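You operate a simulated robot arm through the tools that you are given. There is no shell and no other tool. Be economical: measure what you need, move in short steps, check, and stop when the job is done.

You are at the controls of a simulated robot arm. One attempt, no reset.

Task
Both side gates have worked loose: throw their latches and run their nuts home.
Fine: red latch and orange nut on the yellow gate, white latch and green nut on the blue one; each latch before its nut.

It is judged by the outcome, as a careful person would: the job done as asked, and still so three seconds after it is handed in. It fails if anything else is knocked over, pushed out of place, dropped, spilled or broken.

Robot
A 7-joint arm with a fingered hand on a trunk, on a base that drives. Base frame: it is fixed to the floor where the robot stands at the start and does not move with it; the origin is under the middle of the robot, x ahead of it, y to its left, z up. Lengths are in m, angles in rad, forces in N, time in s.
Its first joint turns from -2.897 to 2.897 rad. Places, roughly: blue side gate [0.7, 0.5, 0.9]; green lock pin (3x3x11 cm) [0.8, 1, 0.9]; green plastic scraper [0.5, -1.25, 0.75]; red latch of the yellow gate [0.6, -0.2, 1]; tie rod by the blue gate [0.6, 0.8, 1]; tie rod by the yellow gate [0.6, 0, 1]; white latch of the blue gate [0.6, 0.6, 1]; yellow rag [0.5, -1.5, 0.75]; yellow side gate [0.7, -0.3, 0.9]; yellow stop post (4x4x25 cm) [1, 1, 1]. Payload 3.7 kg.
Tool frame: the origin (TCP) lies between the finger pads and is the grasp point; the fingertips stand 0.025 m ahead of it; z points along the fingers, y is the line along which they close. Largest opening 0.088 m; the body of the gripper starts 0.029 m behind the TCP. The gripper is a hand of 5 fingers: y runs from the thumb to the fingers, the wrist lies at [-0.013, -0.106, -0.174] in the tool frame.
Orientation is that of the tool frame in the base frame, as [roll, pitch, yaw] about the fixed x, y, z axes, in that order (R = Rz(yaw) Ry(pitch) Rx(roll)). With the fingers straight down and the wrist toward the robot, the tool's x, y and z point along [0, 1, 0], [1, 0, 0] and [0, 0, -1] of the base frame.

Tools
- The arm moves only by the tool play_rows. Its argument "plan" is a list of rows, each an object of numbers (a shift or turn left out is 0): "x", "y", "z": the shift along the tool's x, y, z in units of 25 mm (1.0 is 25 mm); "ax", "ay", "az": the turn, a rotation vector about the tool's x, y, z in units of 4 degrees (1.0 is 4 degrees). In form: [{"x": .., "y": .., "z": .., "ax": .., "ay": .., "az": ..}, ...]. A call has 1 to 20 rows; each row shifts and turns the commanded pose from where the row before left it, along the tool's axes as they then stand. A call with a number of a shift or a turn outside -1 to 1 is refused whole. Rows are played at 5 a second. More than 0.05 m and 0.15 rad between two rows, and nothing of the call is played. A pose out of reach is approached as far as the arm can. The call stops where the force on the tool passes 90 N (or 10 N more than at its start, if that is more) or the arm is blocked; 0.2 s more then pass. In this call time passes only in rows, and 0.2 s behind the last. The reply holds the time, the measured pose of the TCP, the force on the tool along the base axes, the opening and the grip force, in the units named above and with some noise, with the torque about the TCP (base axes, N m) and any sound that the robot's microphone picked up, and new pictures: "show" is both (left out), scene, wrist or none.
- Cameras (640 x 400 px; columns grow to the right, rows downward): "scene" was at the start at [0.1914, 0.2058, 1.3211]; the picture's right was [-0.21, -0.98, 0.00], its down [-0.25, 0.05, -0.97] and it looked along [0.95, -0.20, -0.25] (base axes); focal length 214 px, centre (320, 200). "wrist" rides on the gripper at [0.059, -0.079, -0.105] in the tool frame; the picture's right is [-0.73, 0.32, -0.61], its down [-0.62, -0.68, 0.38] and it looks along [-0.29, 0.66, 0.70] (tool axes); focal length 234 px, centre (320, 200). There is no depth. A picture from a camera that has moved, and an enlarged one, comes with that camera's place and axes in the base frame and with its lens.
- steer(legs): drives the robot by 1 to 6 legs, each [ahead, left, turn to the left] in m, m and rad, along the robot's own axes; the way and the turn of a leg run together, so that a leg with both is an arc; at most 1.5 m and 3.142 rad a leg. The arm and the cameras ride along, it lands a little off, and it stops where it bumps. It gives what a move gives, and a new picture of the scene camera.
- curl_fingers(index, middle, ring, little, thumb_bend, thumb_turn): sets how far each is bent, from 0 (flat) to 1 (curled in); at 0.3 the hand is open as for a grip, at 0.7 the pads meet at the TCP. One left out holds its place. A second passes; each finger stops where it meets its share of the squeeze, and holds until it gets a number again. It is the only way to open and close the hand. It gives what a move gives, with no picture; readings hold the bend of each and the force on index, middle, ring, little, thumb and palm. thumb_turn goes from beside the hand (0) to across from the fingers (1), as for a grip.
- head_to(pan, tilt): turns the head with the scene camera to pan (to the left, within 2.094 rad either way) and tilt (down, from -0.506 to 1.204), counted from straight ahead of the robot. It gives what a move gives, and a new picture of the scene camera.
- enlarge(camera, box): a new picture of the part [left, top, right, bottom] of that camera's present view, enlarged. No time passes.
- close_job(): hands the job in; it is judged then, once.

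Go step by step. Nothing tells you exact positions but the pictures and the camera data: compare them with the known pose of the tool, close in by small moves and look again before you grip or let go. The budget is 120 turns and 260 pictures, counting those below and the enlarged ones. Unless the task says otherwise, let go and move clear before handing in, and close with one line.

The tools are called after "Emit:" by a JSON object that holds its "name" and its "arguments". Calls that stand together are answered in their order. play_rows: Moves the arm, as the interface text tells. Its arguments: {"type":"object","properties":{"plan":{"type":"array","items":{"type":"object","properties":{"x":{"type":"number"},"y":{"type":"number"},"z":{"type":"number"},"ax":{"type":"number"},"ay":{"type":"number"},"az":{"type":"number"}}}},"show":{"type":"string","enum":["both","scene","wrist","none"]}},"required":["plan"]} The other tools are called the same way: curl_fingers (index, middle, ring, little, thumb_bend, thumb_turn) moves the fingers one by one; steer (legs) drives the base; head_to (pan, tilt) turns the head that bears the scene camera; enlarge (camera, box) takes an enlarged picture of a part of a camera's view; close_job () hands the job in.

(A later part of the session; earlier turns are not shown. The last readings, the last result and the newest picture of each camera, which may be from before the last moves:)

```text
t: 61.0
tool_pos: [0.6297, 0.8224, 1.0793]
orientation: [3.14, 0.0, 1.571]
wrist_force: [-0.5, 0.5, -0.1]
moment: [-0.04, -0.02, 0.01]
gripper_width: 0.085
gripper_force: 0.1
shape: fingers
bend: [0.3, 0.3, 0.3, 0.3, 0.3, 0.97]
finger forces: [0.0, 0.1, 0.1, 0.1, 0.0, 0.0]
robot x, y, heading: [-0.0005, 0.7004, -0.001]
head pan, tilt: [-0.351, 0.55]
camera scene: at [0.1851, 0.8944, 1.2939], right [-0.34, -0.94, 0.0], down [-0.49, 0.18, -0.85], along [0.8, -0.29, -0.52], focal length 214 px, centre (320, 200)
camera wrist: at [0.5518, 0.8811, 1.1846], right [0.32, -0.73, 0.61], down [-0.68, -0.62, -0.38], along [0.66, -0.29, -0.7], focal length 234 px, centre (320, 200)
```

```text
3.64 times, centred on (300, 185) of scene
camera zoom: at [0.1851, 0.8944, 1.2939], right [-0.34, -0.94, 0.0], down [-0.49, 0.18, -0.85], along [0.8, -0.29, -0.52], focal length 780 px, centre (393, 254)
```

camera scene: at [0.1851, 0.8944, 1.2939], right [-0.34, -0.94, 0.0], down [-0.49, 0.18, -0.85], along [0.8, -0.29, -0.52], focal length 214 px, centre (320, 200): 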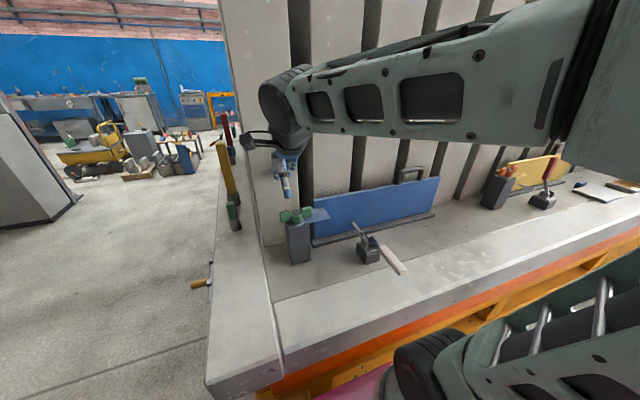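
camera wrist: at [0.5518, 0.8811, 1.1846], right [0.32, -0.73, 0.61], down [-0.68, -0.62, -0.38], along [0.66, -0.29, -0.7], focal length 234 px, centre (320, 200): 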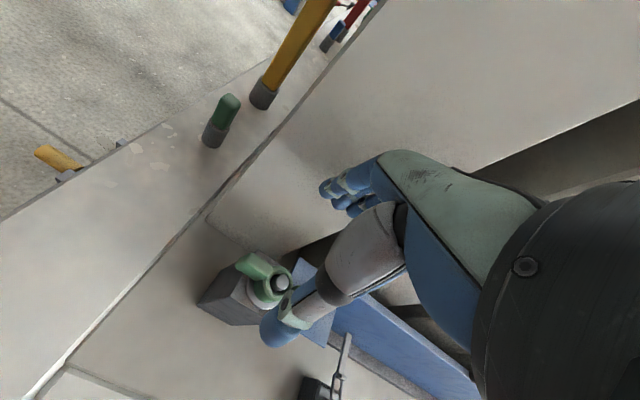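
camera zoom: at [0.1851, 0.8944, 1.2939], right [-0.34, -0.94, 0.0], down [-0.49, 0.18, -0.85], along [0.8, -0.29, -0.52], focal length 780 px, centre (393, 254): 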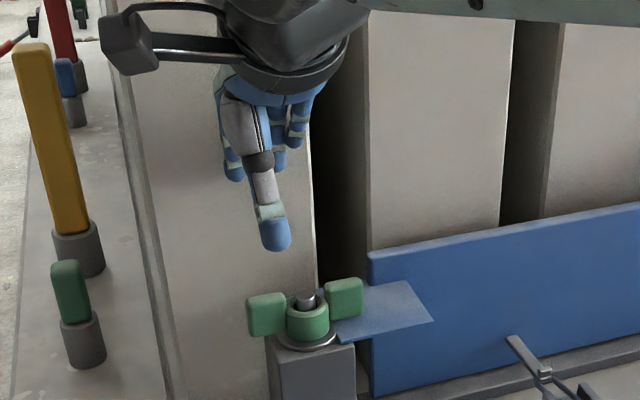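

Descending around the nut, then closing.

Emit:
{"name": "play_rows", "arguments": {"plan": [{"z": 0.9}, {"z": 0.9}, {"z": 0.9}, {"z": 0.86}], "show": "none"}}

Emit:
{"name": "curl_fingers", "arguments": {"index": 0.75, "middle": 0.75, "ring": 0.75, "little": 0.75, "thumb_bend": 0.75}}

Emit:
{"name": "enlarge", "arguments": {"camera": "scene", "box": [240, 140, 360, 240]}}

Emit:
{"name": "enlarge", "arguments": {"camera": "wrist", "box": [220, 150, 400, 290]}}

```text
t: 62.0
tool_pos: [0.6304, 0.8229, 0.988]
orientation: [3.141, 0.0, 1.57]
wrist_force: [0.4, -0.4, -0.1]
moment: [-0.01, -0.01, -0.01]
gripper_width: 0.0848
gripper_force: 0.1
shape: fingers
bend: [0.3, 0.3, 0.3, 0.3, 0.3, 0.97]
finger forces: [0.0, 0.0, 0.1, 0.1, 0.0, 0.0]
robot x, y, heading: [0.0041, 0.6996, -0.001]
head pan, tilt: [-0.351, 0.55]
```

```text
t: 63.0
tool_pos: [0.6316, 0.8237, 0.9892]
orientation: [3.141, -0.002, 1.572]
wrist_force: [21.2, 4.2, -5.2]
moment: [0.05, -0.26, 0.55]
gripper_width: 0.0054
gripper_force: 20.1
shape: fingers
bend: [0.73, 0.65, 0.6, 0.74, 0.67, 1.0]
finger forces: [7.0, 8.9, 10.4, 5.9, 8.0, 0.0]
robot x, y, heading: [-0.0042, 0.7004, 0.0]
head pan, tilt: [-0.351, 0.55]
```

```text
4.00 times, centred on (300, 190) of scene
camera zoom: at [0.1862, 0.8945, 1.2938], right [-0.34, -0.94, 0.0], down [-0.49, 0.18, -0.85], along [0.8, -0.29, -0.52], focal length 858 px, centre (400, 240)
```

zoom: 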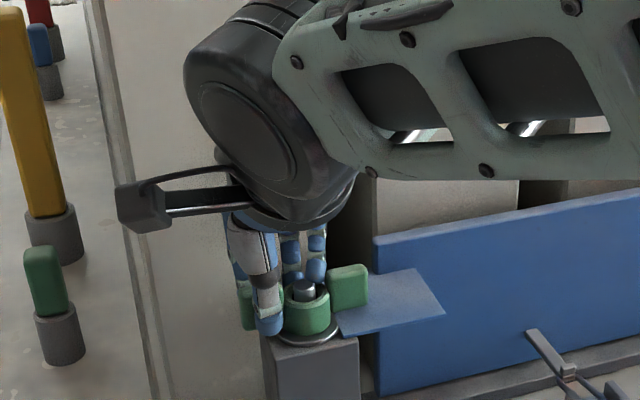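

```text
2.86 times, centred on (310, 220) of wrist
camera zoom: at [0.5531, 0.8819, 1.0941], right [0.32, -0.73, 0.61], down [-0.68, -0.62, -0.38], along [0.66, -0.29, -0.7], focal length 669 px, centre (349, 143)
```

zoom: 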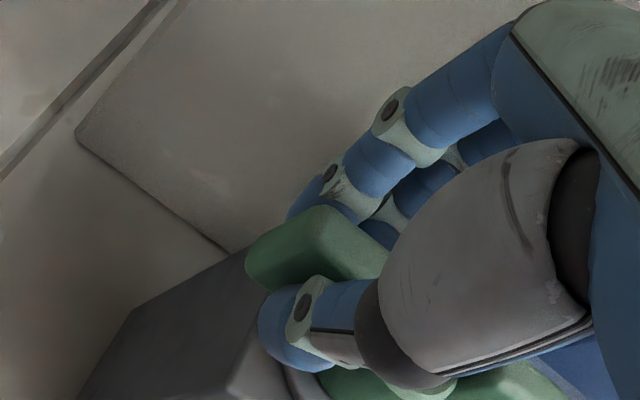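

Solid grip: index and thumb hold the +y wing. I twist clockwise about the bolt in small increments and read the moment.

Emit:
{"name": "play_rows", "arguments": {"plan": [{"az": 1, "y": 0.074}, {"az": 1, "y": 0.074}, {"az": 1, "y": 0.074}], "show": "none"}}

Emit:
{"name": "play_rows", "arguments": {"plan": [{"az": 1, "y": 0.074}, {"az": 1, "y": 0.074}], "show": "wrist"}}

Emit:
{"name": "enlarge", "arguments": {"camera": "scene", "box": [240, 140, 360, 240]}}

```text
t: 63.9
tool_pos: [0.637, 0.8256, 0.9894]
orientation: [3.14, 0.0, 1.362]
wrist_force: [10.2, 12.1, -9.8]
moment: [0.39, 0.0, 0.67]
gripper_width: 0.0057
gripper_force: 26.8
shape: fingers
bend: [0.74, 0.72, 0.6, 0.74, 0.64, 1.0]
finger forces: [2.8, 17.0, 9.2, 11.7, 12.1, 0.1]
robot x, y, heading: [0.0004, 0.7023, 0.002]
head pan, tilt: [-0.351, 0.55]
```

```text
t: 64.5
tool_pos: [0.6409, 0.8236, 0.9891]
orientation: [-3.141, -0.002, 1.224]
wrist_force: [12.0, 26.8, -9.1]
moment: [0.48, 0.01, 0.9]
gripper_width: 0.0065
gripper_force: 35.9
shape: fingers
bend: [0.75, 0.72, 0.61, 0.74, 0.62, 1.0]
finger forces: [1.2, 27.1, 11.0, 18.2, 14.3, 0.0]
robot x, y, heading: [0.0009, 0.7001, 0.004]
head pan, tilt: [-0.351, 0.55]
camera wrist: at [0.5873, 0.9055, 1.0955], right [0.06, -0.79, 0.61], down [-0.85, -0.35, -0.38], along [0.52, -0.5, -0.7], focal length 234 px, centre (320, 200)
```

wrist: 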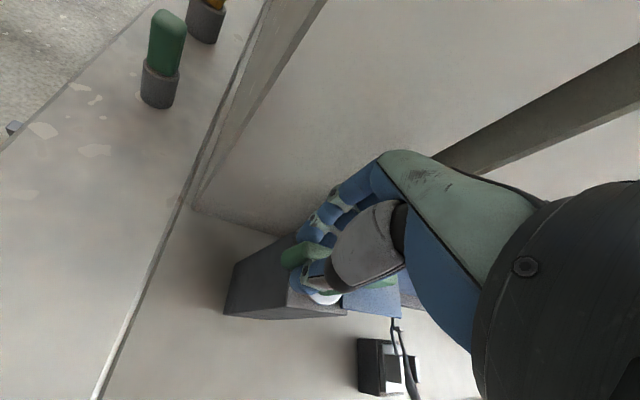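

```text
4.00 times, centred on (300, 190) of scene
camera zoom: at [0.1858, 0.8956, 1.2936], right [-0.34, -0.94, 0.0], down [-0.49, 0.18, -0.85], along [0.8, -0.29, -0.52], focal length 858 px, centre (400, 240)
```

zoom: 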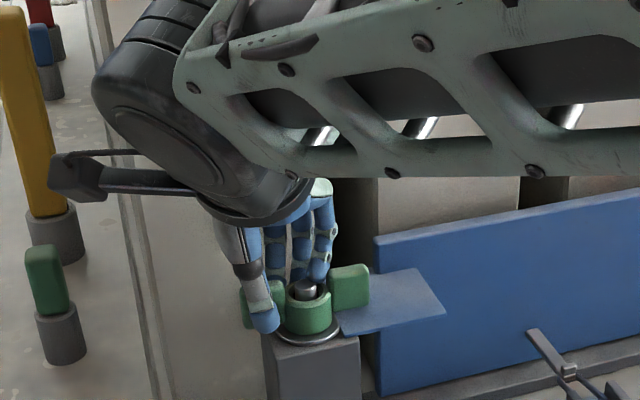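

The hand twisted 20° while the nut held firm against about 0.8 Nm (it ran freely at 0.1 Nm before): it is home, and it sits lower than at the start. I'll open without untwisting, lift, and check.

Emit:
{"name": "curl_fingers", "arguments": {"index": 0.25, "middle": 0.25, "ring": 0.25, "little": 0.25, "thumb_bend": 0.2}}

Emit:
{"name": "play_rows", "arguments": {"plan": [{"z": -0.8}, {"z": -1}, {"z": -1}, {"z": -1}, {"z": -1}, {"z": -1, "az": -1}, {"z": -1, "az": -1}, {"z": -1, "az": -1}, {"az": -1}, {"az": -1}], "show": "both"}}

Emit:
{"name": "enlarge", "arguments": {"camera": "scene", "box": [270, 190, 340, 240]}}

Emit:
{"name": "enlarge", "arguments": {"camera": "scene", "box": [340, 140, 640, 290]}}

```text
t: 65.5
tool_pos: [0.6403, 0.8231, 0.9907]
orientation: [3.14, 0.0, 1.223]
wrist_force: [-1.7, 31.4, -0.2]
moment: [0.69, 0.07, 0.15]
gripper_width: 0.0975
gripper_force: 17.3
shape: fingers
bend: [0.25, 0.71, 0.25, 0.25, 0.2, 0.97]
finger forces: [0.1, 33.6, 0.0, 0.0, 0.1, 0.0]
robot x, y, heading: [0.003, 0.7009, -0.0]
head pan, tilt: [-0.351, 0.55]
```

```text
t: 67.7
tool_pos: [0.6409, 0.8209, 1.186]
orientation: [3.141, 0.0, 1.572]
wrist_force: [-1.6, -0.9, -0.5]
moment: [0.03, 0.0, 0.01]
gripper_width: 0.0974
gripper_force: 0.1
shape: fingers
bend: [0.25, 0.26, 0.25, 0.25, 0.2, 0.97]
finger forces: [0.0, 0.9, 0.0, 0.0, 0.1, 0.1]
robot x, y, heading: [0.0043, 0.7002, 0.002]
head pan, tilt: [-0.351, 0.55]
camera scene: at [0.185, 0.8944, 1.2939], right [-0.34, -0.94, 0.0], down [-0.49, 0.18, -0.85], along [0.8, -0.29, -0.52], focal length 214 px, centre (320, 200)
camera wrist: at [0.5622, 0.8796, 1.2921], right [0.32, -0.73, 0.61], down [-0.68, -0.62, -0.38], along [0.66, -0.29, -0.7], focal length 234 px, centre (320, 200)
```

scene: 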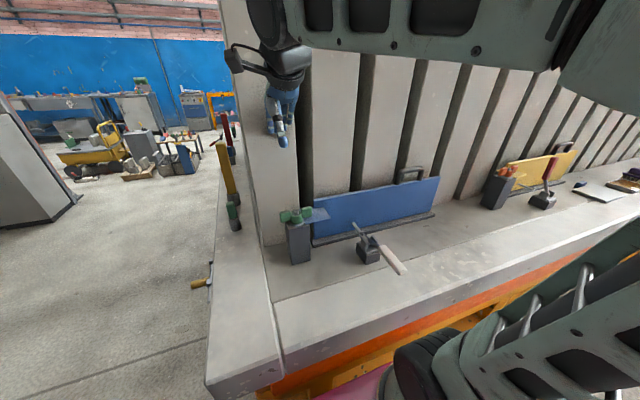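
wrist: 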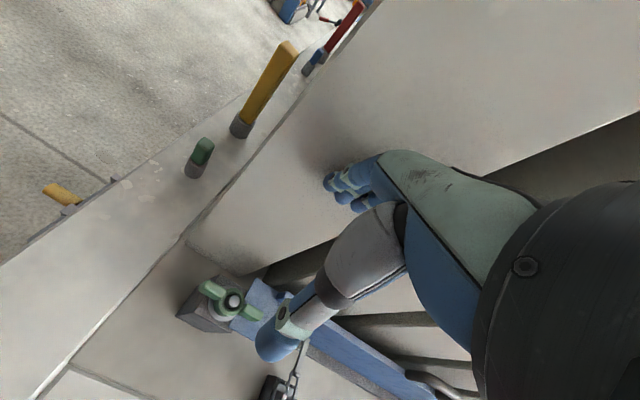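

```text
8.00 times, centred on (305, 215) of scene
camera zoom: at [0.185, 0.8944, 1.2939], right [-0.34, -0.94, 0.0], down [-0.49, 0.18, -0.85], along [0.8, -0.29, -0.52], focal length 1716 px, centre (440, 80)
```

zoom: 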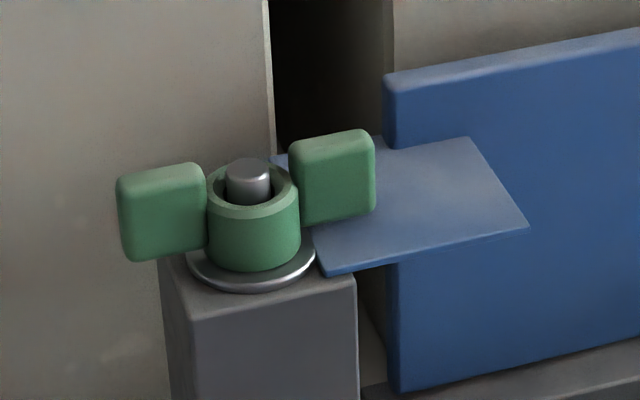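

```text
2.13 times, centred on (490, 215) of scene
camera zoom: at [0.185, 0.8944, 1.2939], right [-0.34, -0.94, 0.0], down [-0.49, 0.18, -0.85], along [0.8, -0.29, -0.52], focal length 458 px, centre (-43, 168)
```

zoom: 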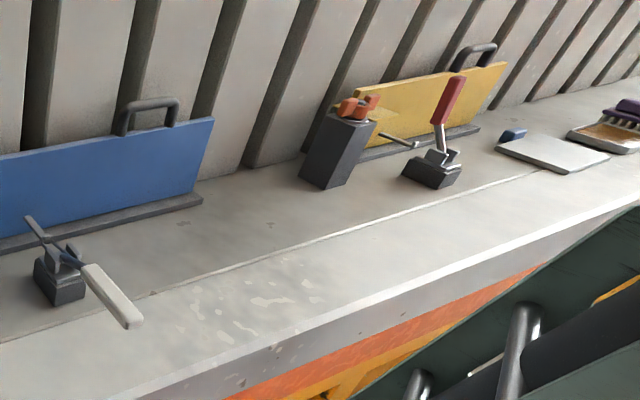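

The green nut sits down on the washer and the blue gate is done. Now I'll move to the yellow gate: drive right to y ≈ -0.1, then look behind before backing up.

Emit:
{"name": "play_rows", "arguments": {"plan": [{"y": -1}, {"y": -1}, {"y": -1}, {"y": -1}, {"y": -1}], "show": "none"}}

Emit:
{"name": "steer", "arguments": {"legs": [[0, -0.8, 0]]}}

Emit:
{"name": "head_to", "arguments": {"pan": 2.09, "tilt": 0.7}}

Emit:
{"name": "head_to", "arguments": {"pan": -2.09, "tilt": 0.7}}

```text
t: 68.8
tool_pos: [0.5161, 0.8249, 1.1848]
orientation: [-3.141, -0.001, 1.571]
wrist_force: [-0.1, 0.2, -0.4]
moment: [-0.02, 0.02, 0.0]
gripper_width: 0.0974
gripper_force: 0.1
shape: fingers
bend: [0.25, 0.25, 0.25, 0.25, 0.2, 0.97]
finger forces: [0.0, 0.0, 0.0, 0.0, 0.1, 0.1]
robot x, y, heading: [0.0005, 0.7005, 0.004]
head pan, tilt: [-0.351, 0.55]
```

```text
t: 73.0
tool_pos: [0.5182, 0.0614, 1.185]
orientation: [3.141, -0.001, 1.577]
wrist_force: [0.2, 0.0, 0.3]
moment: [0.01, 0.01, -0.04]
gripper_width: 0.0975
gripper_force: 0.1
shape: fingers
bend: [0.25, 0.25, 0.25, 0.25, 0.2, 0.97]
finger forces: [0.1, 0.0, 0.1, 0.0, 0.0, 0.1]
robot x, y, heading: [0.0034, -0.0667, 0.01]
head pan, tilt: [-0.351, 0.55]
camera scene: at [0.1861, 0.1288, 1.2939], right [-0.34, -0.94, 0.0], down [-0.49, 0.18, -0.85], along [0.8, -0.29, -0.52], focal length 214 px, centre (320, 200)
```

scene: 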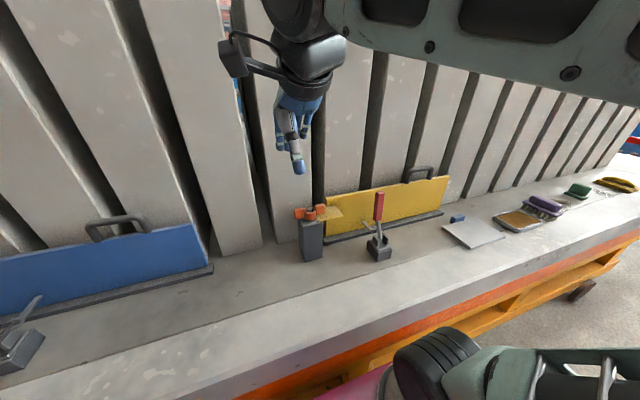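

```text
t: 75.2
tool_pos: [0.5176, 0.0595, 1.1853]
orientation: [-3.141, -0.001, 1.576]
wrist_force: [0.3, -0.2, 0.0]
moment: [-0.01, 0.01, -0.02]
gripper_width: 0.0975
gripper_force: 0.0
shape: fingers
bend: [0.25, 0.25, 0.25, 0.25, 0.2, 0.97]
finger forces: [0.1, 0.1, 0.1, 0.0, 0.0, 0.0]
robot x, y, heading: [0.0029, -0.0687, 0.007]
head pan, tilt: [2.089, 0.7]
camera scene: at [0.0592, 0.2328, 1.2808], right [0.87, 0.5, 0.0], down [0.32, -0.56, -0.77], along [-0.38, 0.66, -0.64], focal length 214 px, centre (320, 200)
```

scene: 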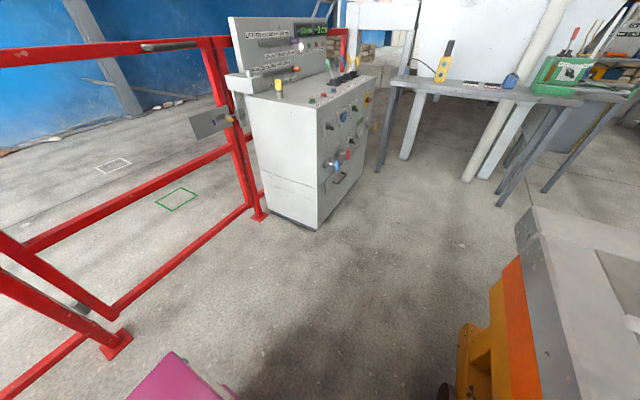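

```text
t: 78.6
tool_pos: [0.5174, 0.0615, 1.1863]
orientation: [-3.14, 0.001, 1.576]
wrist_force: [-0.9, -0.6, 1.1]
moment: [0.02, 0.0, 0.02]
gripper_width: 0.0975
gripper_force: 0.0
shape: fingers
bend: [0.25, 0.25, 0.25, 0.25, 0.2, 0.97]
finger forces: [0.1, 0.0, 0.1, 0.0, 0.1, 0.0]
robot x, y, heading: [0.0009, -0.0686, 0.006]
head pan, tilt: [-2.089, 0.7]
camera scene: at [0.0599, 0.0852, 1.2808], right [-0.87, 0.49, 0.0], down [0.32, 0.56, -0.76], along [-0.38, -0.67, -0.64], focal length 214 px, centre (320, 200)
```

scene: 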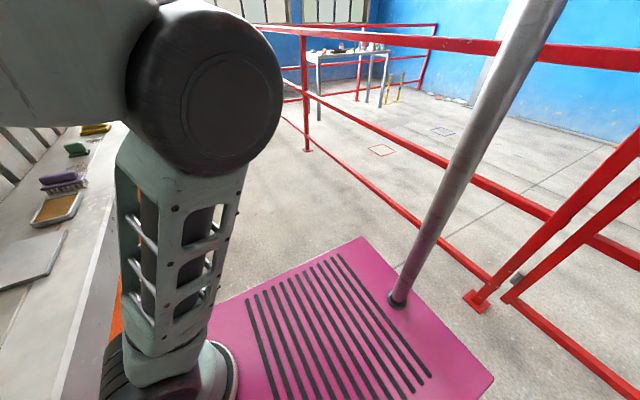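

A railing stands about 0.5 m behind the base, so backing up 0.2 m is safe. Then I'll look at the red latch.

Emit:
{"name": "steer", "arguments": {"legs": [[-0.2, 0, -0.006]]}}

Emit:
{"name": "head_to", "arguments": {"pan": -0.35, "tilt": 0.5}}

Emit:
{"name": "enlarge", "arguments": {"camera": "scene", "box": [270, 120, 430, 240]}}

Emit:
{"name": "play_rows", "arguments": {"plan": [{"z": 0.1}], "show": "wrist"}}

```text
t: 80.2
tool_pos: [0.3242, 0.0555, 1.1858]
orientation: [-3.14, -0.002, 1.565]
wrist_force: [0.0, 0.1, -0.5]
moment: [-0.02, 0.03, 0.01]
gripper_width: 0.0976
gripper_force: 0.1
shape: fingers
bend: [0.25, 0.25, 0.25, 0.25, 0.2, 0.97]
finger forces: [0.0, 0.0, 0.0, 0.0, 0.1, 0.0]
robot x, y, heading: [-0.1896, -0.0657, -0.004]
head pan, tilt: [-2.089, 0.7]
camera scene: at [-0.1319, 0.0847, 1.2808], right [-0.87, 0.5, 0.0], down [0.32, 0.56, -0.76], along [-0.38, -0.66, -0.64], focal length 214 px, centre (320, 200)
```

scene: 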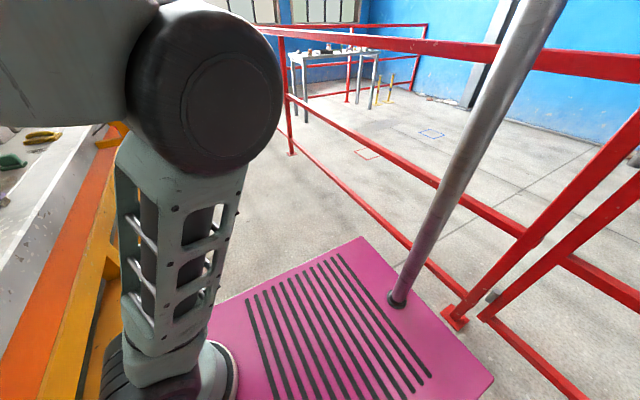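

```text
t: 81.9
tool_pos: [0.3252, 0.0562, 1.1855]
orientation: [3.14, 0.001, 1.565]
wrist_force: [0.0, -0.3, -0.4]
moment: [-0.04, -0.01, 0.01]
gripper_width: 0.0974
gripper_force: 0.1
shape: fingers
bend: [0.25, 0.25, 0.25, 0.25, 0.2, 0.97]
finger forces: [0.0, 0.0, 0.0, 0.0, 0.0, 0.0]
robot x, y, heading: [-0.1933, -0.066, -0.007]
head pan, tilt: [-0.351, 0.499]
camera scene: at [-0.0042, 0.1266, 1.2985], right [-0.35, -0.94, 0.0], down [-0.45, 0.17, -0.88], along [0.82, -0.31, -0.48], focal length 214 px, centre (320, 200)
```

scene: 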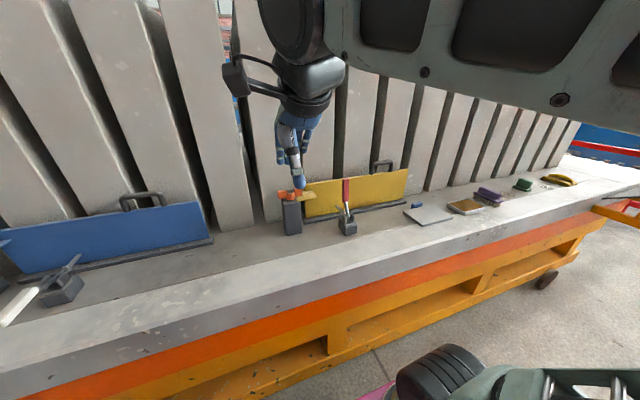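

```text
3.33 times, centred on (350, 180) of scene
camera zoom: at [-0.0042, 0.1266, 1.2985], right [-0.35, -0.94, 0.0], down [-0.45, 0.17, -0.88], along [0.82, -0.31, -0.48], focal length 715 px, centre (220, 267)
```

zoom: 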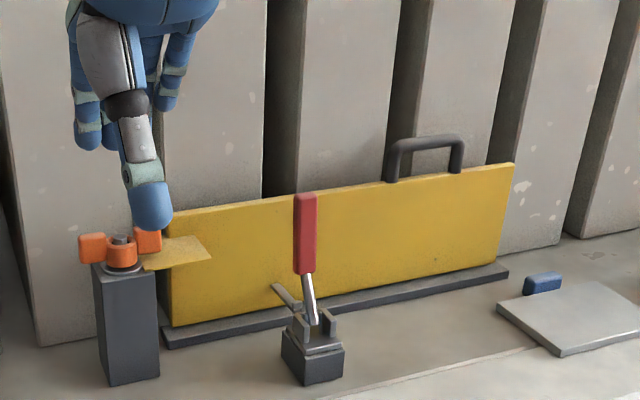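

```text
t: 82.3
tool_pos: [0.3253, 0.0573, 1.1835]
orientation: [-3.14, 0.0, 1.566]
wrist_force: [0.2, 0.6, 0.7]
moment: [-0.01, 0.01, -0.01]
gripper_width: 0.0977
gripper_force: 0.1
shape: fingers
bend: [0.25, 0.25, 0.25, 0.25, 0.2, 0.97]
finger forces: [0.0, 0.0, 0.0, 0.0, 0.0, 0.1]
robot x, y, heading: [-0.1934, -0.0672, -0.005]
head pan, tilt: [-0.351, 0.499]
camera wrist: at [0.2479, 0.1149, 1.2884], right [0.32, -0.73, 0.61], down [-0.68, -0.62, -0.38], along [0.66, -0.29, -0.7], focal length 234 px, centre (320, 200)
```

wrist: 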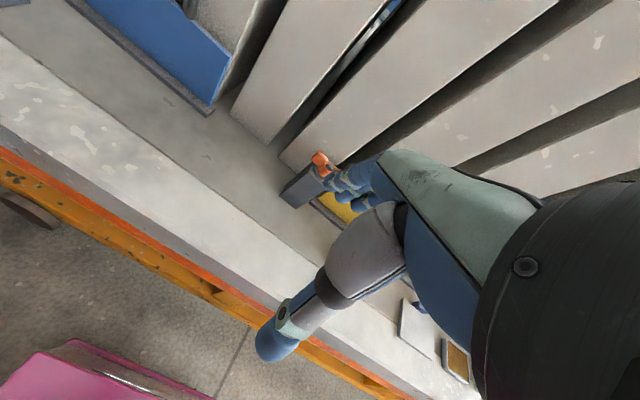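

The red lever's top is around (0.61, -0.20, 1.01). Moving the hand above it.

Emit:
{"name": "play_rows", "arguments": {"plan": [{"x": -0.86, "y": 0.9}, {"x": -0.86, "y": 0.9}, {"x": -0.86, "y": 0.9}, {"x": -0.86, "y": 0.9}, {"x": -0.86, "y": 0.9}, {"x": -0.86, "y": 0.9}, {"x": -0.86, "y": 0.9}, {"x": -0.86, "y": 0.9}, {"x": -0.86, "y": 0.9}, {"x": -0.86, "y": 0.9}, {"x": -0.86, "y": 0.9, "z": 0.8}, {"x": -0.86, "y": 0.9, "z": 0.8}, {"z": 0.7}], "show": "both"}}

Emit:
{"name": "enlarge", "arguments": {"camera": "scene", "box": [290, 120, 410, 240]}}

Emit:
{"name": "enlarge", "arguments": {"camera": "wrist", "box": [180, 150, 380, 350]}}

```text
t: 85.1
tool_pos: [0.5919, -0.2047, 1.125]
orientation: [-3.141, 0.001, 1.567]
wrist_force: [0.6, -0.1, -0.3]
moment: [-0.01, 0.06, -0.01]
gripper_width: 0.0975
gripper_force: 0.1
shape: fingers
bend: [0.25, 0.25, 0.25, 0.25, 0.2, 0.97]
finger forces: [0.0, 0.1, 0.0, 0.0, 0.1, 0.0]
robot x, y, heading: [-0.1856, -0.0664, -0.005]
head pan, tilt: [-0.351, 0.499]
camera scene: at [-0.0042, 0.1266, 1.2985], right [-0.35, -0.94, 0.0], down [-0.45, 0.17, -0.88], along [0.82, -0.31, -0.48], focal length 214 px, centre (320, 200)
camera wrist: at [0.5139, -0.146, 1.2311], right [0.32, -0.73, 0.61], down [-0.68, -0.62, -0.38], along [0.66, -0.29, -0.7], focal length 234 px, centre (320, 200)
```

scene: 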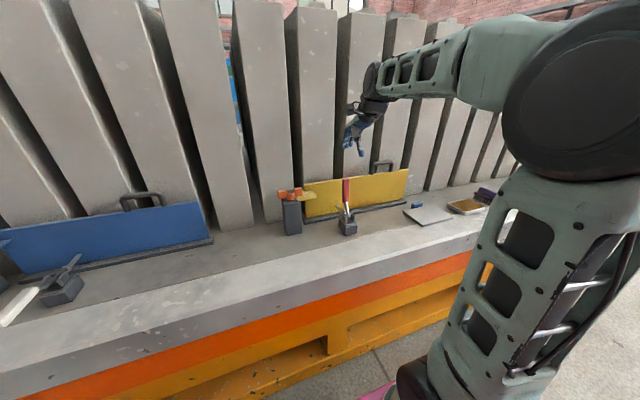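
wrist: 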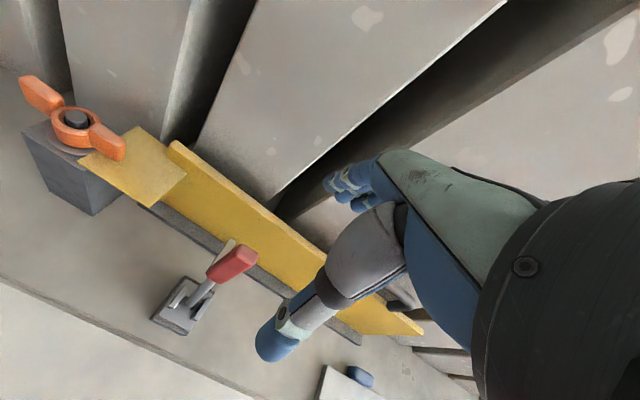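

```text
3.33 times, centred on (350, 180) of scene
camera zoom: at [-0.0042, 0.1266, 1.2985], right [-0.35, -0.94, 0.0], down [-0.45, 0.17, -0.88], along [0.82, -0.31, -0.48], focal length 715 px, centre (220, 267)
```

zoom: 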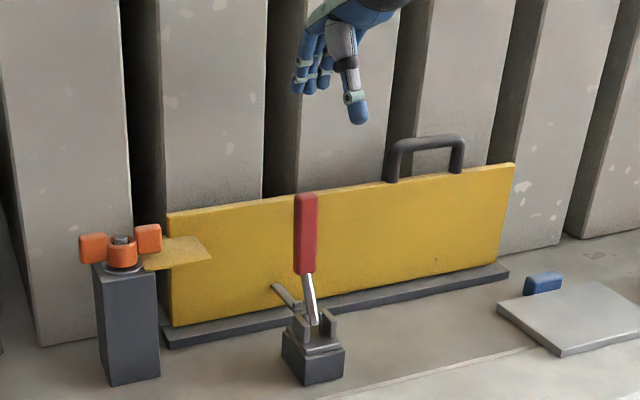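

```text
2.00 times, centred on (280, 250) of wrist
camera zoom: at [0.5139, -0.146, 1.2311], right [0.32, -0.73, 0.61], down [-0.68, -0.62, -0.38], along [0.66, -0.29, -0.7], focal length 468 px, centre (400, 100)
```

zoom: 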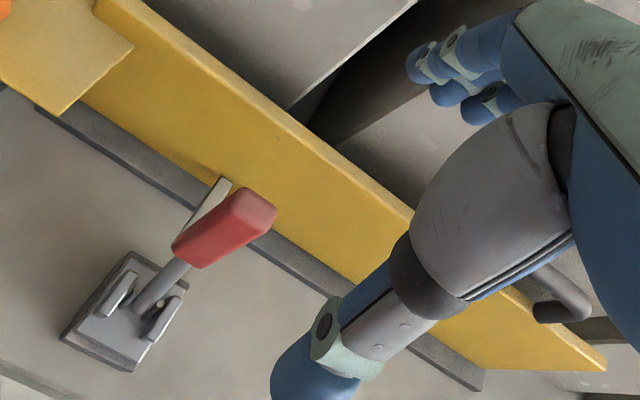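

Lever top about (0.607, -0.198, 1.005), close to the gate. I narrow the finger opening and descend in two steps.

Emit:
{"name": "curl_fingers", "arguments": {"index": 0.47, "middle": 0.47, "ring": 0.47, "little": 0.47, "thumb_bend": 0.3}}

Emit:
{"name": "play_rows", "arguments": {"plan": [{"x": 0.24, "y": 0.25, "z": 0.8}, {"z": 0.9}, {"z": 0.9}, {"z": 0.6}], "show": "wrist"}}

Emit:
{"name": "enlarge", "arguments": {"camera": "scene", "box": [290, 120, 410, 240]}}

Emit:
{"name": "enlarge", "arguments": {"camera": "wrist", "box": [180, 150, 380, 350]}}

```text
t: 86.1
tool_pos: [0.5922, -0.2055, 1.1259]
orientation: [-3.142, -0.002, 1.565]
wrist_force: [-0.8, 0.3, -0.3]
moment: [-0.02, -0.01, 0.01]
gripper_width: 0.0673
gripper_force: 0.0
shape: fingers
bend: [0.47, 0.47, 0.47, 0.47, 0.3, 0.97]
finger forces: [0.0, 0.0, 0.0, 0.0, 0.1, 0.1]
robot x, y, heading: [-0.1894, -0.0638, -0.01]
head pan, tilt: [-0.351, 0.499]
```

```text
t: 87.1
tool_pos: [0.5985, -0.1983, 1.0452]
orientation: [-3.141, 0.002, 1.567]
wrist_force: [-0.3, 0.4, 0.5]
moment: [0.0, 0.02, 0.01]
gripper_width: 0.0669
gripper_force: 0.1
shape: fingers
bend: [0.47, 0.47, 0.47, 0.47, 0.3, 0.97]
finger forces: [0.0, 0.0, 0.0, 0.1, 0.0, 0.0]
robot x, y, heading: [-0.1961, -0.0666, -0.009]
head pan, tilt: [-0.351, 0.499]
camera wrist: at [0.5207, -0.1389, 1.1514], right [0.32, -0.73, 0.61], down [-0.68, -0.62, -0.38], along [0.66, -0.29, -0.7], focal length 234 px, centre (320, 200)
```

wrist: 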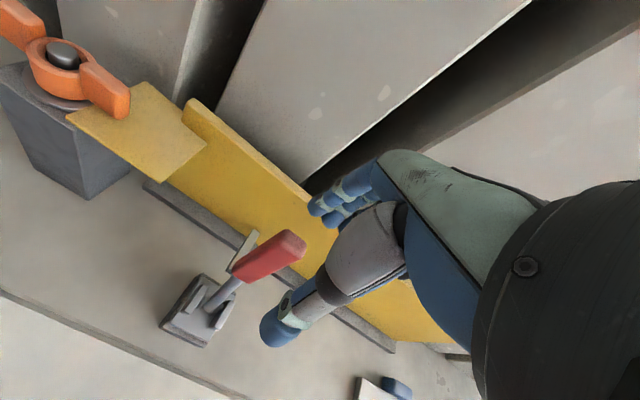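

```text
3.33 times, centred on (350, 180) of scene
camera zoom: at [-0.0042, 0.1266, 1.2985], right [-0.35, -0.94, 0.0], down [-0.45, 0.17, -0.88], along [0.82, -0.31, -0.48], focal length 715 px, centre (220, 267)
```

zoom: 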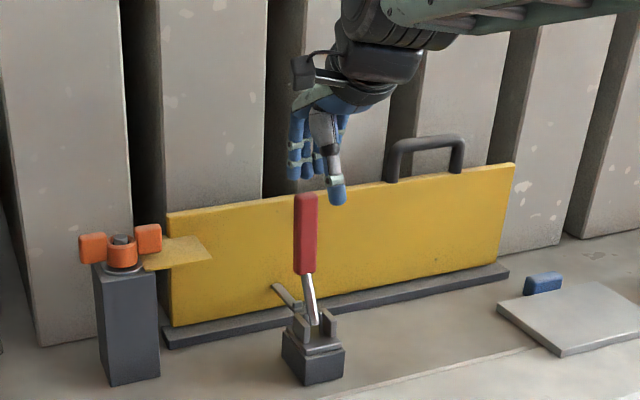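

```text
2.00 times, centred on (280, 250) of wrist
camera zoom: at [0.5207, -0.1389, 1.1514], right [0.32, -0.73, 0.61], down [-0.68, -0.62, -0.38], along [0.66, -0.29, -0.7], focal length 468 px, centre (400, 100)
```

zoom: 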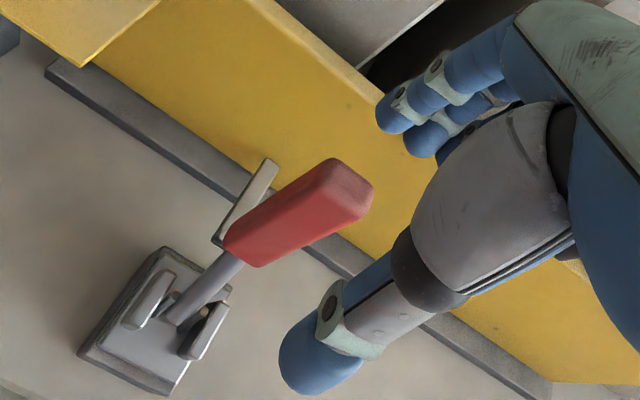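

Well aligned; shift 8 mm toward +y, descend 3.5 cm and close.

Emit:
{"name": "play_rows", "arguments": {"plan": [{"x": 0.32, "z": 0.5}, {"z": 0.5}, {"z": 0.5}], "show": "wrist"}}

Emit:
{"name": "curl_fingers", "arguments": {"index": 0.72, "middle": 0.72, "ring": 0.72, "little": 0.72, "thumb_bend": 0.72}}

Emit:
{"name": "enlarge", "arguments": {"camera": "wrist", "box": [180, 150, 380, 350]}}

```text
t: 87.9
tool_pos: [0.5993, -0.1886, 1.01]
orientation: [3.141, 0.0, 1.567]
wrist_force: [-0.9, -0.6, -0.2]
moment: [-0.01, 0.03, 0.01]
gripper_width: 0.0671
gripper_force: 0.1
shape: fingers
bend: [0.47, 0.47, 0.47, 0.47, 0.3, 0.97]
finger forces: [0.0, 0.0, 0.0, 0.1, 0.0, 0.0]
robot x, y, heading: [-0.1898, -0.0615, -0.001]
head pan, tilt: [-0.351, 0.499]
camera wrist: at [0.5221, -0.1296, 1.1149], right [0.32, -0.73, 0.61], down [-0.68, -0.62, -0.38], along [0.66, -0.29, -0.7], focal length 234 px, centre (320, 200)
```

wrist: 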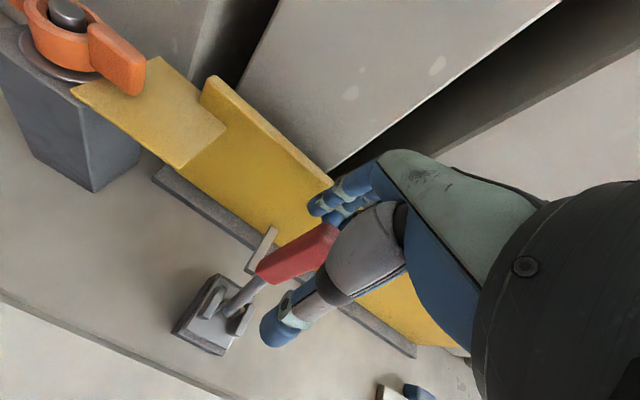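

```text
t: 88.9
tool_pos: [0.5995, -0.1894, 1.0096]
orientation: [-3.141, -0.001, 1.566]
wrist_force: [-0.2, -0.2, -3.5]
moment: [0.0, -0.03, 0.01]
gripper_width: 0.0101
gripper_force: 6.8
shape: fingers
bend: [0.71, 0.71, 0.72, 0.72, 0.62, 1.0]
finger forces: [3.1, 3.2, 0.1, 0.0, 7.0, 0.1]
robot x, y, heading: [-0.1862, -0.07, 0.0]
head pan, tilt: [-0.351, 0.499]
```

```text
2.00 times, centred on (280, 250) of wrist
camera zoom: at [0.5221, -0.1296, 1.1149], right [0.32, -0.73, 0.61], down [-0.68, -0.62, -0.38], along [0.66, -0.29, -0.7], focal length 468 px, centre (400, 100)
```

zoom: 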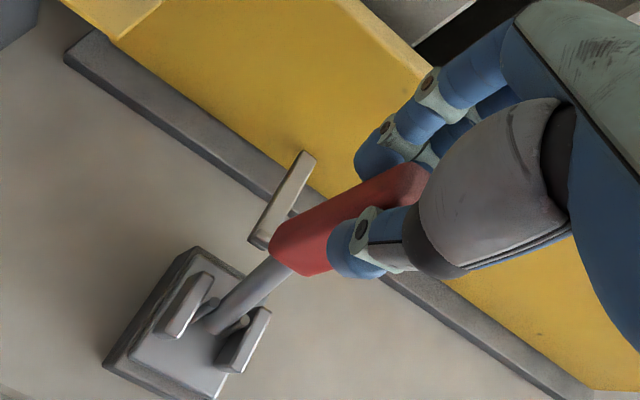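

Gripped. Pulling it along its arc, as with the white one.

Emit:
{"name": "play_rows", "arguments": {"plan": [{"y": -0.4, "z": -0.1, "ax": -1}, {"y": -0.4, "z": -0.1, "ax": -1}, {"y": -0.4, "z": -0.1, "ax": -1}, {"y": -0.4, "z": -0.1, "ax": -1}, {"y": -0.4, "z": -0.1, "ax": -1}, {"y": -0.4, "z": -0.09, "ax": -0.6}, {"y": -0.4, "z": -0.08, "ax": -0.6}, {"y": -0.4, "z": -0.07, "ax": -0.6}, {"y": -0.4, "z": -0.06, "ax": -0.6}, {"y": -0.4, "z": -0.05, "ax": -0.6}, {"y": -0.4, "z": -0.04, "ax": -0.6}], "show": "wrist"}}

Emit:
{"name": "play_rows", "arguments": {"plan": [{"y": -0.4, "z": -0.02, "ax": -0.5}, {"y": -0.4, "z": -0.01, "ax": -0.5}, {"y": -0.4, "z": 0.01, "ax": -0.5}, {"y": -0.4, "z": 0.02, "ax": -0.5}, {"y": -0.4, "z": 0.04, "ax": -0.5}, {"y": -0.4, "z": 0.05, "ax": -0.5}], "show": "both"}}

```text
t: 91.3
tool_pos: [0.4912, -0.1891, 0.9972]
orientation: [2.541, -0.001, 1.567]
wrist_force: [5.8, 0.6, -7.4]
moment: [-0.01, -0.17, 0.0]
gripper_width: 0.0105
gripper_force: 8.3
shape: fingers
bend: [0.71, 0.67, 0.72, 0.72, 0.63, 1.0]
finger forces: [3.3, 3.4, 0.0, 0.1, 8.5, 0.0]
robot x, y, heading: [-0.1923, -0.0664, -0.008]
head pan, tilt: [-0.351, 0.499]
camera wrist: at [0.3676, -0.13, 1.0393], right [-0.08, -0.73, 0.68], down [-0.35, -0.62, -0.7], along [0.93, -0.29, -0.2], focal length 234 px, centre (320, 200)
```

wrist: 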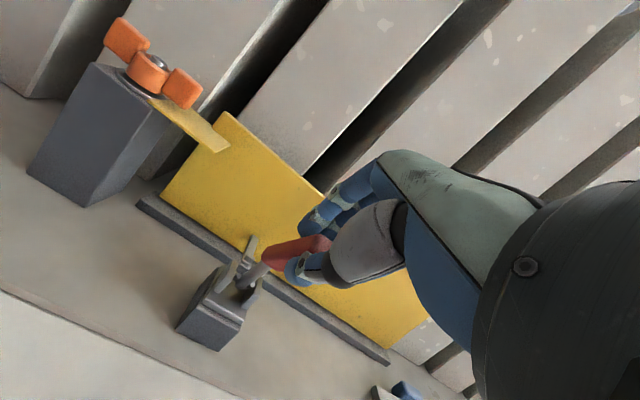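

```text
t: 92.7
tool_pos: [0.4971, -0.2044, 1.0106]
orientation: [2.334, 0.001, 1.566]
wrist_force: [1.3, 7.0, -4.1]
moment: [0.08, 0.06, 0.06]
gripper_width: 0.0095
gripper_force: 5.9
shape: fingers
bend: [0.71, 0.72, 0.72, 0.72, 0.64, 0.99]
finger forces: [4.4, 0.1, 0.0, 0.1, 6.3, 0.0]
out of reach, approached as far as the arm can: row 2, 3, 4, 5, 6
robot x, y, heading: [-0.1884, -0.0677, -0.003]
head pan, tilt: [-0.351, 0.499]
camera scene: at [-0.0041, 0.1269, 1.2984], right [-0.35, -0.94, 0.0], down [-0.45, 0.17, -0.88], along [0.82, -0.31, -0.48], focal length 214 px, centre (320, 200)
camera wrist: at [0.3674, -0.1451, 1.0259], right [-0.22, -0.73, 0.65], down [-0.2, -0.62, -0.76], along [0.96, -0.29, -0.01], focal length 234 px, centre (320, 200)
```

scene: 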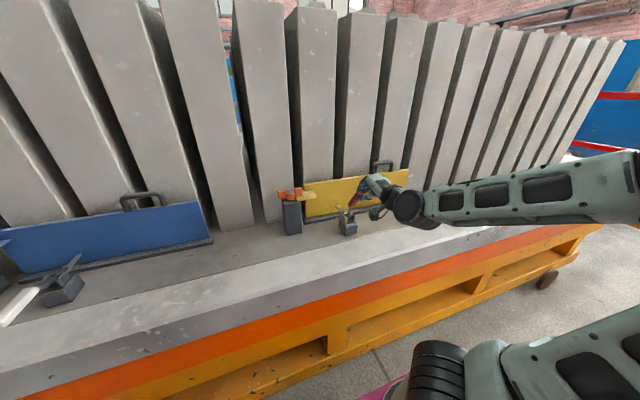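
wrist: 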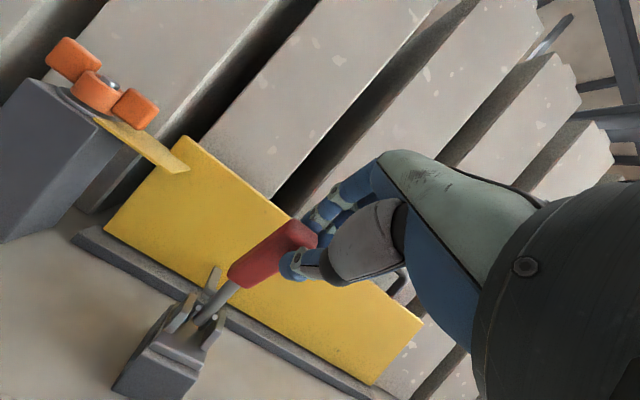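

The arm hit a joint limit with this tilt. The lever is about 30° past upright, so I'll release, straighten the hand above it, and push it the rest of the way from above.

Emit:
{"name": "curl_fingers", "arguments": {"index": 0.3, "middle": 0.3, "ring": 0.3, "little": 0.3, "thumb_bend": 0.2}}

Emit:
{"name": "play_rows", "arguments": {"plan": [{"y": 0.3, "z": -0.4, "ax": 0.5}, {"y": 0.4, "z": -0.6, "ax": 1}, {"y": 0.4, "z": -0.6, "ax": 1}, {"y": 0.4, "z": -0.6, "ax": 1}], "show": "both"}}

Emit:
{"name": "enlarge", "arguments": {"camera": "scene", "box": [290, 120, 430, 240]}}

```text
t: 93.7
tool_pos: [0.4964, -0.2044, 1.0104]
orientation: [2.334, 0.0, 1.568]
wrist_force: [0.5, -0.2, 0.3]
moment: [-0.02, 0.0, -0.04]
gripper_width: 0.0914
gripper_force: 0.1
shape: fingers
bend: [0.3, 0.3, 0.3, 0.3, 0.2, 0.97]
finger forces: [0.0, 0.1, 0.0, 0.0, 0.0, 0.1]
robot x, y, heading: [-0.19, -0.0684, -0.005]
head pan, tilt: [-0.351, 0.499]
```

```text
t: 94.7
tool_pos: [0.4886, -0.2042, 1.0763]
orientation: [2.58, 0.0, 1.565]
wrist_force: [-0.1, -1.0, 0.0]
moment: [-0.01, -0.01, -0.02]
gripper_width: 0.0911
gripper_force: 0.1
shape: fingers
bend: [0.3, 0.3, 0.3, 0.3, 0.2, 0.97]
finger forces: [0.0, 0.0, 0.0, 0.1, 0.0, 0.0]
robot x, y, heading: [-0.1931, -0.0669, -0.007]
head pan, tilt: [-0.351, 0.499]
camera scene: at [-0.0042, 0.1265, 1.2985], right [-0.35, -0.94, 0.0], down [-0.45, 0.17, -0.88], along [0.82, -0.31, -0.48], focal length 214 px, centre (320, 200)
camera wrist: at [0.3669, -0.1452, 1.1228], right [-0.06, -0.73, 0.69], down [-0.37, -0.62, -0.69], along [0.93, -0.29, -0.24], focal length 234 px, centre (320, 200)
```

scene: 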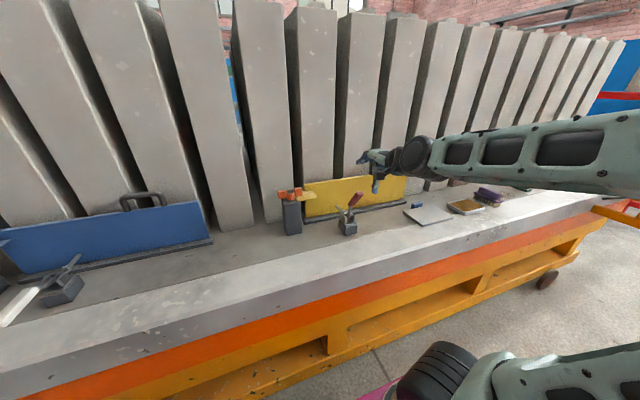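
wrist: 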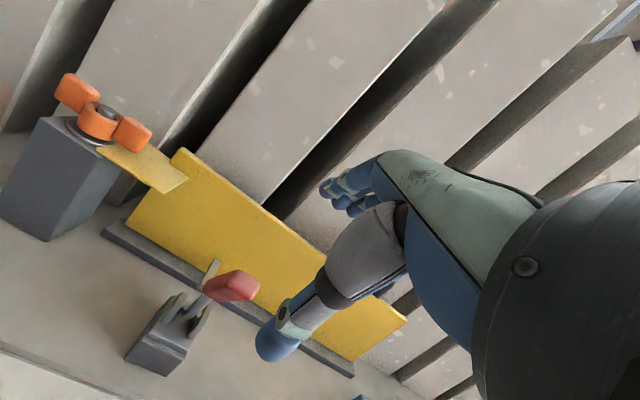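

```text
3.33 times, centred on (360, 180) of scene
camera zoom: at [-0.0042, 0.1265, 1.2985], right [-0.35, -0.94, 0.0], down [-0.45, 0.17, -0.88], along [0.82, -0.31, -0.48], focal length 715 px, centre (187, 267)
```

zoom: 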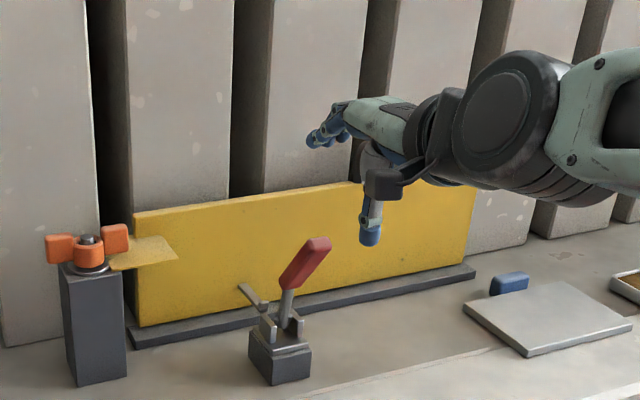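

The lever stays at about 25° past upright (tip about (0.504, -0.195, 1.0)). Straighten the hand, pinch fingers, and place them behind the lever (gate side).

Emit:
{"name": "play_rows", "arguments": {"plan": [{"ax": 1}, {"ax": 1}, {"ax": 1}, {"ax": 1}, {"ax": 1}, {"ax": 1}, {"ax": 1}, {"ax": 1}, {"z": -0.6}, {"y": 1, "x": 0.36}, {"y": 1}, {"y": 1}], "show": "none"}}

Emit:
{"name": "curl_fingers", "arguments": {"index": 0.7, "middle": 0.7, "ring": 0.7, "little": 0.7, "thumb_bend": 0.7}}

Emit:
{"name": "play_rows", "arguments": {"plan": [{"z": 0.9}, {"z": 0.9}, {"z": 0.6}], "show": "wrist"}}

Emit:
{"name": "enlarge", "arguments": {"camera": "scene", "box": [290, 120, 430, 240]}}

```text
t: 97.3
tool_pos: [0.5631, -0.1953, 1.0923]
orientation: [3.136, 0.001, 1.565]
wrist_force: [-0.1, -0.3, 0.7]
moment: [0.0, -0.03, 0.02]
gripper_width: 0.0915
gripper_force: 0.1
shape: fingers
bend: [0.3, 0.3, 0.3, 0.3, 0.2, 0.97]
finger forces: [0.0, 0.0, 0.0, 0.0, 0.0, 0.0]
robot x, y, heading: [-0.1907, -0.0644, -0.009]
head pan, tilt: [-0.351, 0.499]
```

```text
t: 98.3
tool_pos: [0.5624, -0.195, 1.0917]
orientation: [3.136, 0.0, 1.566]
wrist_force: [-0.7, 0.4, -0.4]
moment: [0.0, 0.03, 0.0]
gripper_width: 0.0
gripper_force: 0.1
shape: fingers
bend: [0.7, 0.7, 0.7, 0.7, 0.7, 1.0]
finger forces: [0.0, 0.0, 0.0, 0.1, 0.0, 0.0]
robot x, y, heading: [-0.1868, -0.065, -0.003]
head pan, tilt: [-0.351, 0.499]
```

```text
t: 99.1
tool_pos: [0.5638, -0.1961, 1.0316]
orientation: [3.134, 0.0, 1.565]
wrist_force: [0.2, -0.4, -0.2]
moment: [-0.02, 0.02, -0.03]
gripper_width: 0.0
gripper_force: 0.2
shape: fingers
bend: [0.7, 0.7, 0.7, 0.7, 0.7, 1.0]
finger forces: [0.0, 0.1, 0.0, 0.0, 0.0, 0.0]
robot x, y, heading: [-0.192, -0.0659, -0.004]
head pan, tilt: [-0.351, 0.499]
camera wrist: at [0.4852, -0.1365, 1.1368], right [0.32, -0.73, 0.61], down [-0.68, -0.62, -0.39], along [0.66, -0.29, -0.69], focal length 234 px, centre (320, 200)
```

wrist: 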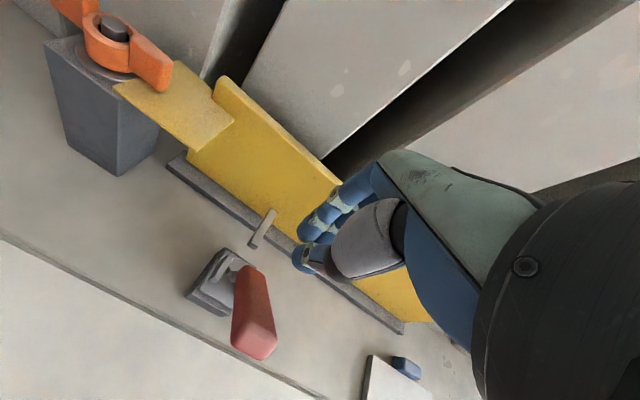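

```text
3.33 times, centred on (360, 180) of scene
camera zoom: at [-0.0042, 0.1266, 1.2985], right [-0.35, -0.94, 0.0], down [-0.45, 0.17, -0.88], along [0.82, -0.31, -0.48], focal length 715 px, centre (187, 267)
```

zoom: 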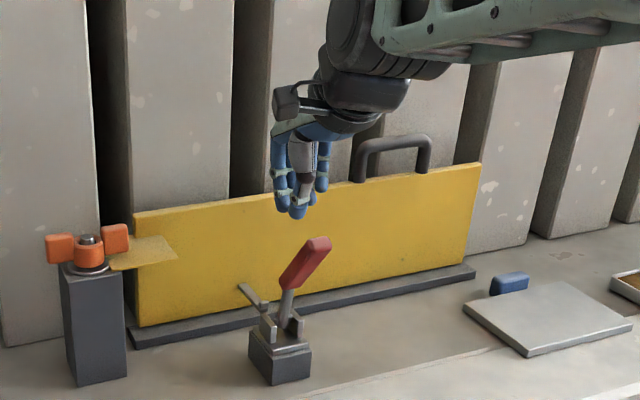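

Descend behind it and sweep back and down along the lever's arc.

Emit:
{"name": "play_rows", "arguments": {"plan": [{"z": 0.6}, {"z": 0.6}, {"y": -0.62, "z": 0.2}, {"y": -0.62, "z": 0.2}, {"y": -0.62, "z": 0.2}, {"y": -0.62, "z": 0.2}, {"y": -0.58, "z": 0.5}, {"y": -0.58, "z": 0.5}, {"y": -0.4, "z": 0.3}], "show": "wrist"}}

Emit:
{"name": "enlarge", "arguments": {"camera": "scene", "box": [290, 120, 430, 240]}}

```text
t: 101.1
tool_pos: [0.4638, -0.1965, 0.9487]
orientation: [3.136, 0.001, 1.566]
wrist_force: [-0.6, 0.9, 0.2]
moment: [-0.03, 0.01, 0.03]
gripper_width: 0.0001
gripper_force: 0.1
shape: fingers
bend: [0.7, 0.7, 0.7, 0.7, 0.7, 1.0]
finger forces: [0.0, 0.1, 0.0, 0.0, 0.0, 0.1]
robot x, y, heading: [-0.1883, -0.0661, -0.008]
head pan, tilt: [-0.351, 0.499]
camera wrist: at [0.3849, -0.1381, 1.0541], right [0.32, -0.73, 0.61], down [-0.68, -0.62, -0.39], along [0.66, -0.29, -0.69], focal length 234 px, centre (320, 200)
```

wrist: 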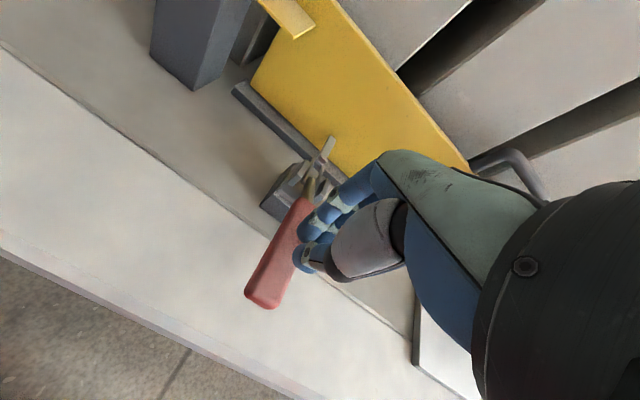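

```text
3.33 times, centred on (360, 180) of scene
camera zoom: at [-0.0041, 0.1266, 1.2985], right [-0.35, -0.94, 0.0], down [-0.45, 0.17, -0.88], along [0.82, -0.31, -0.48], focal length 715 px, centre (187, 267)
```

zoom: 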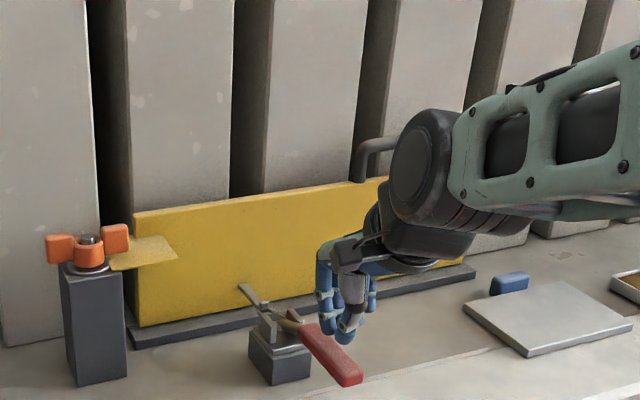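

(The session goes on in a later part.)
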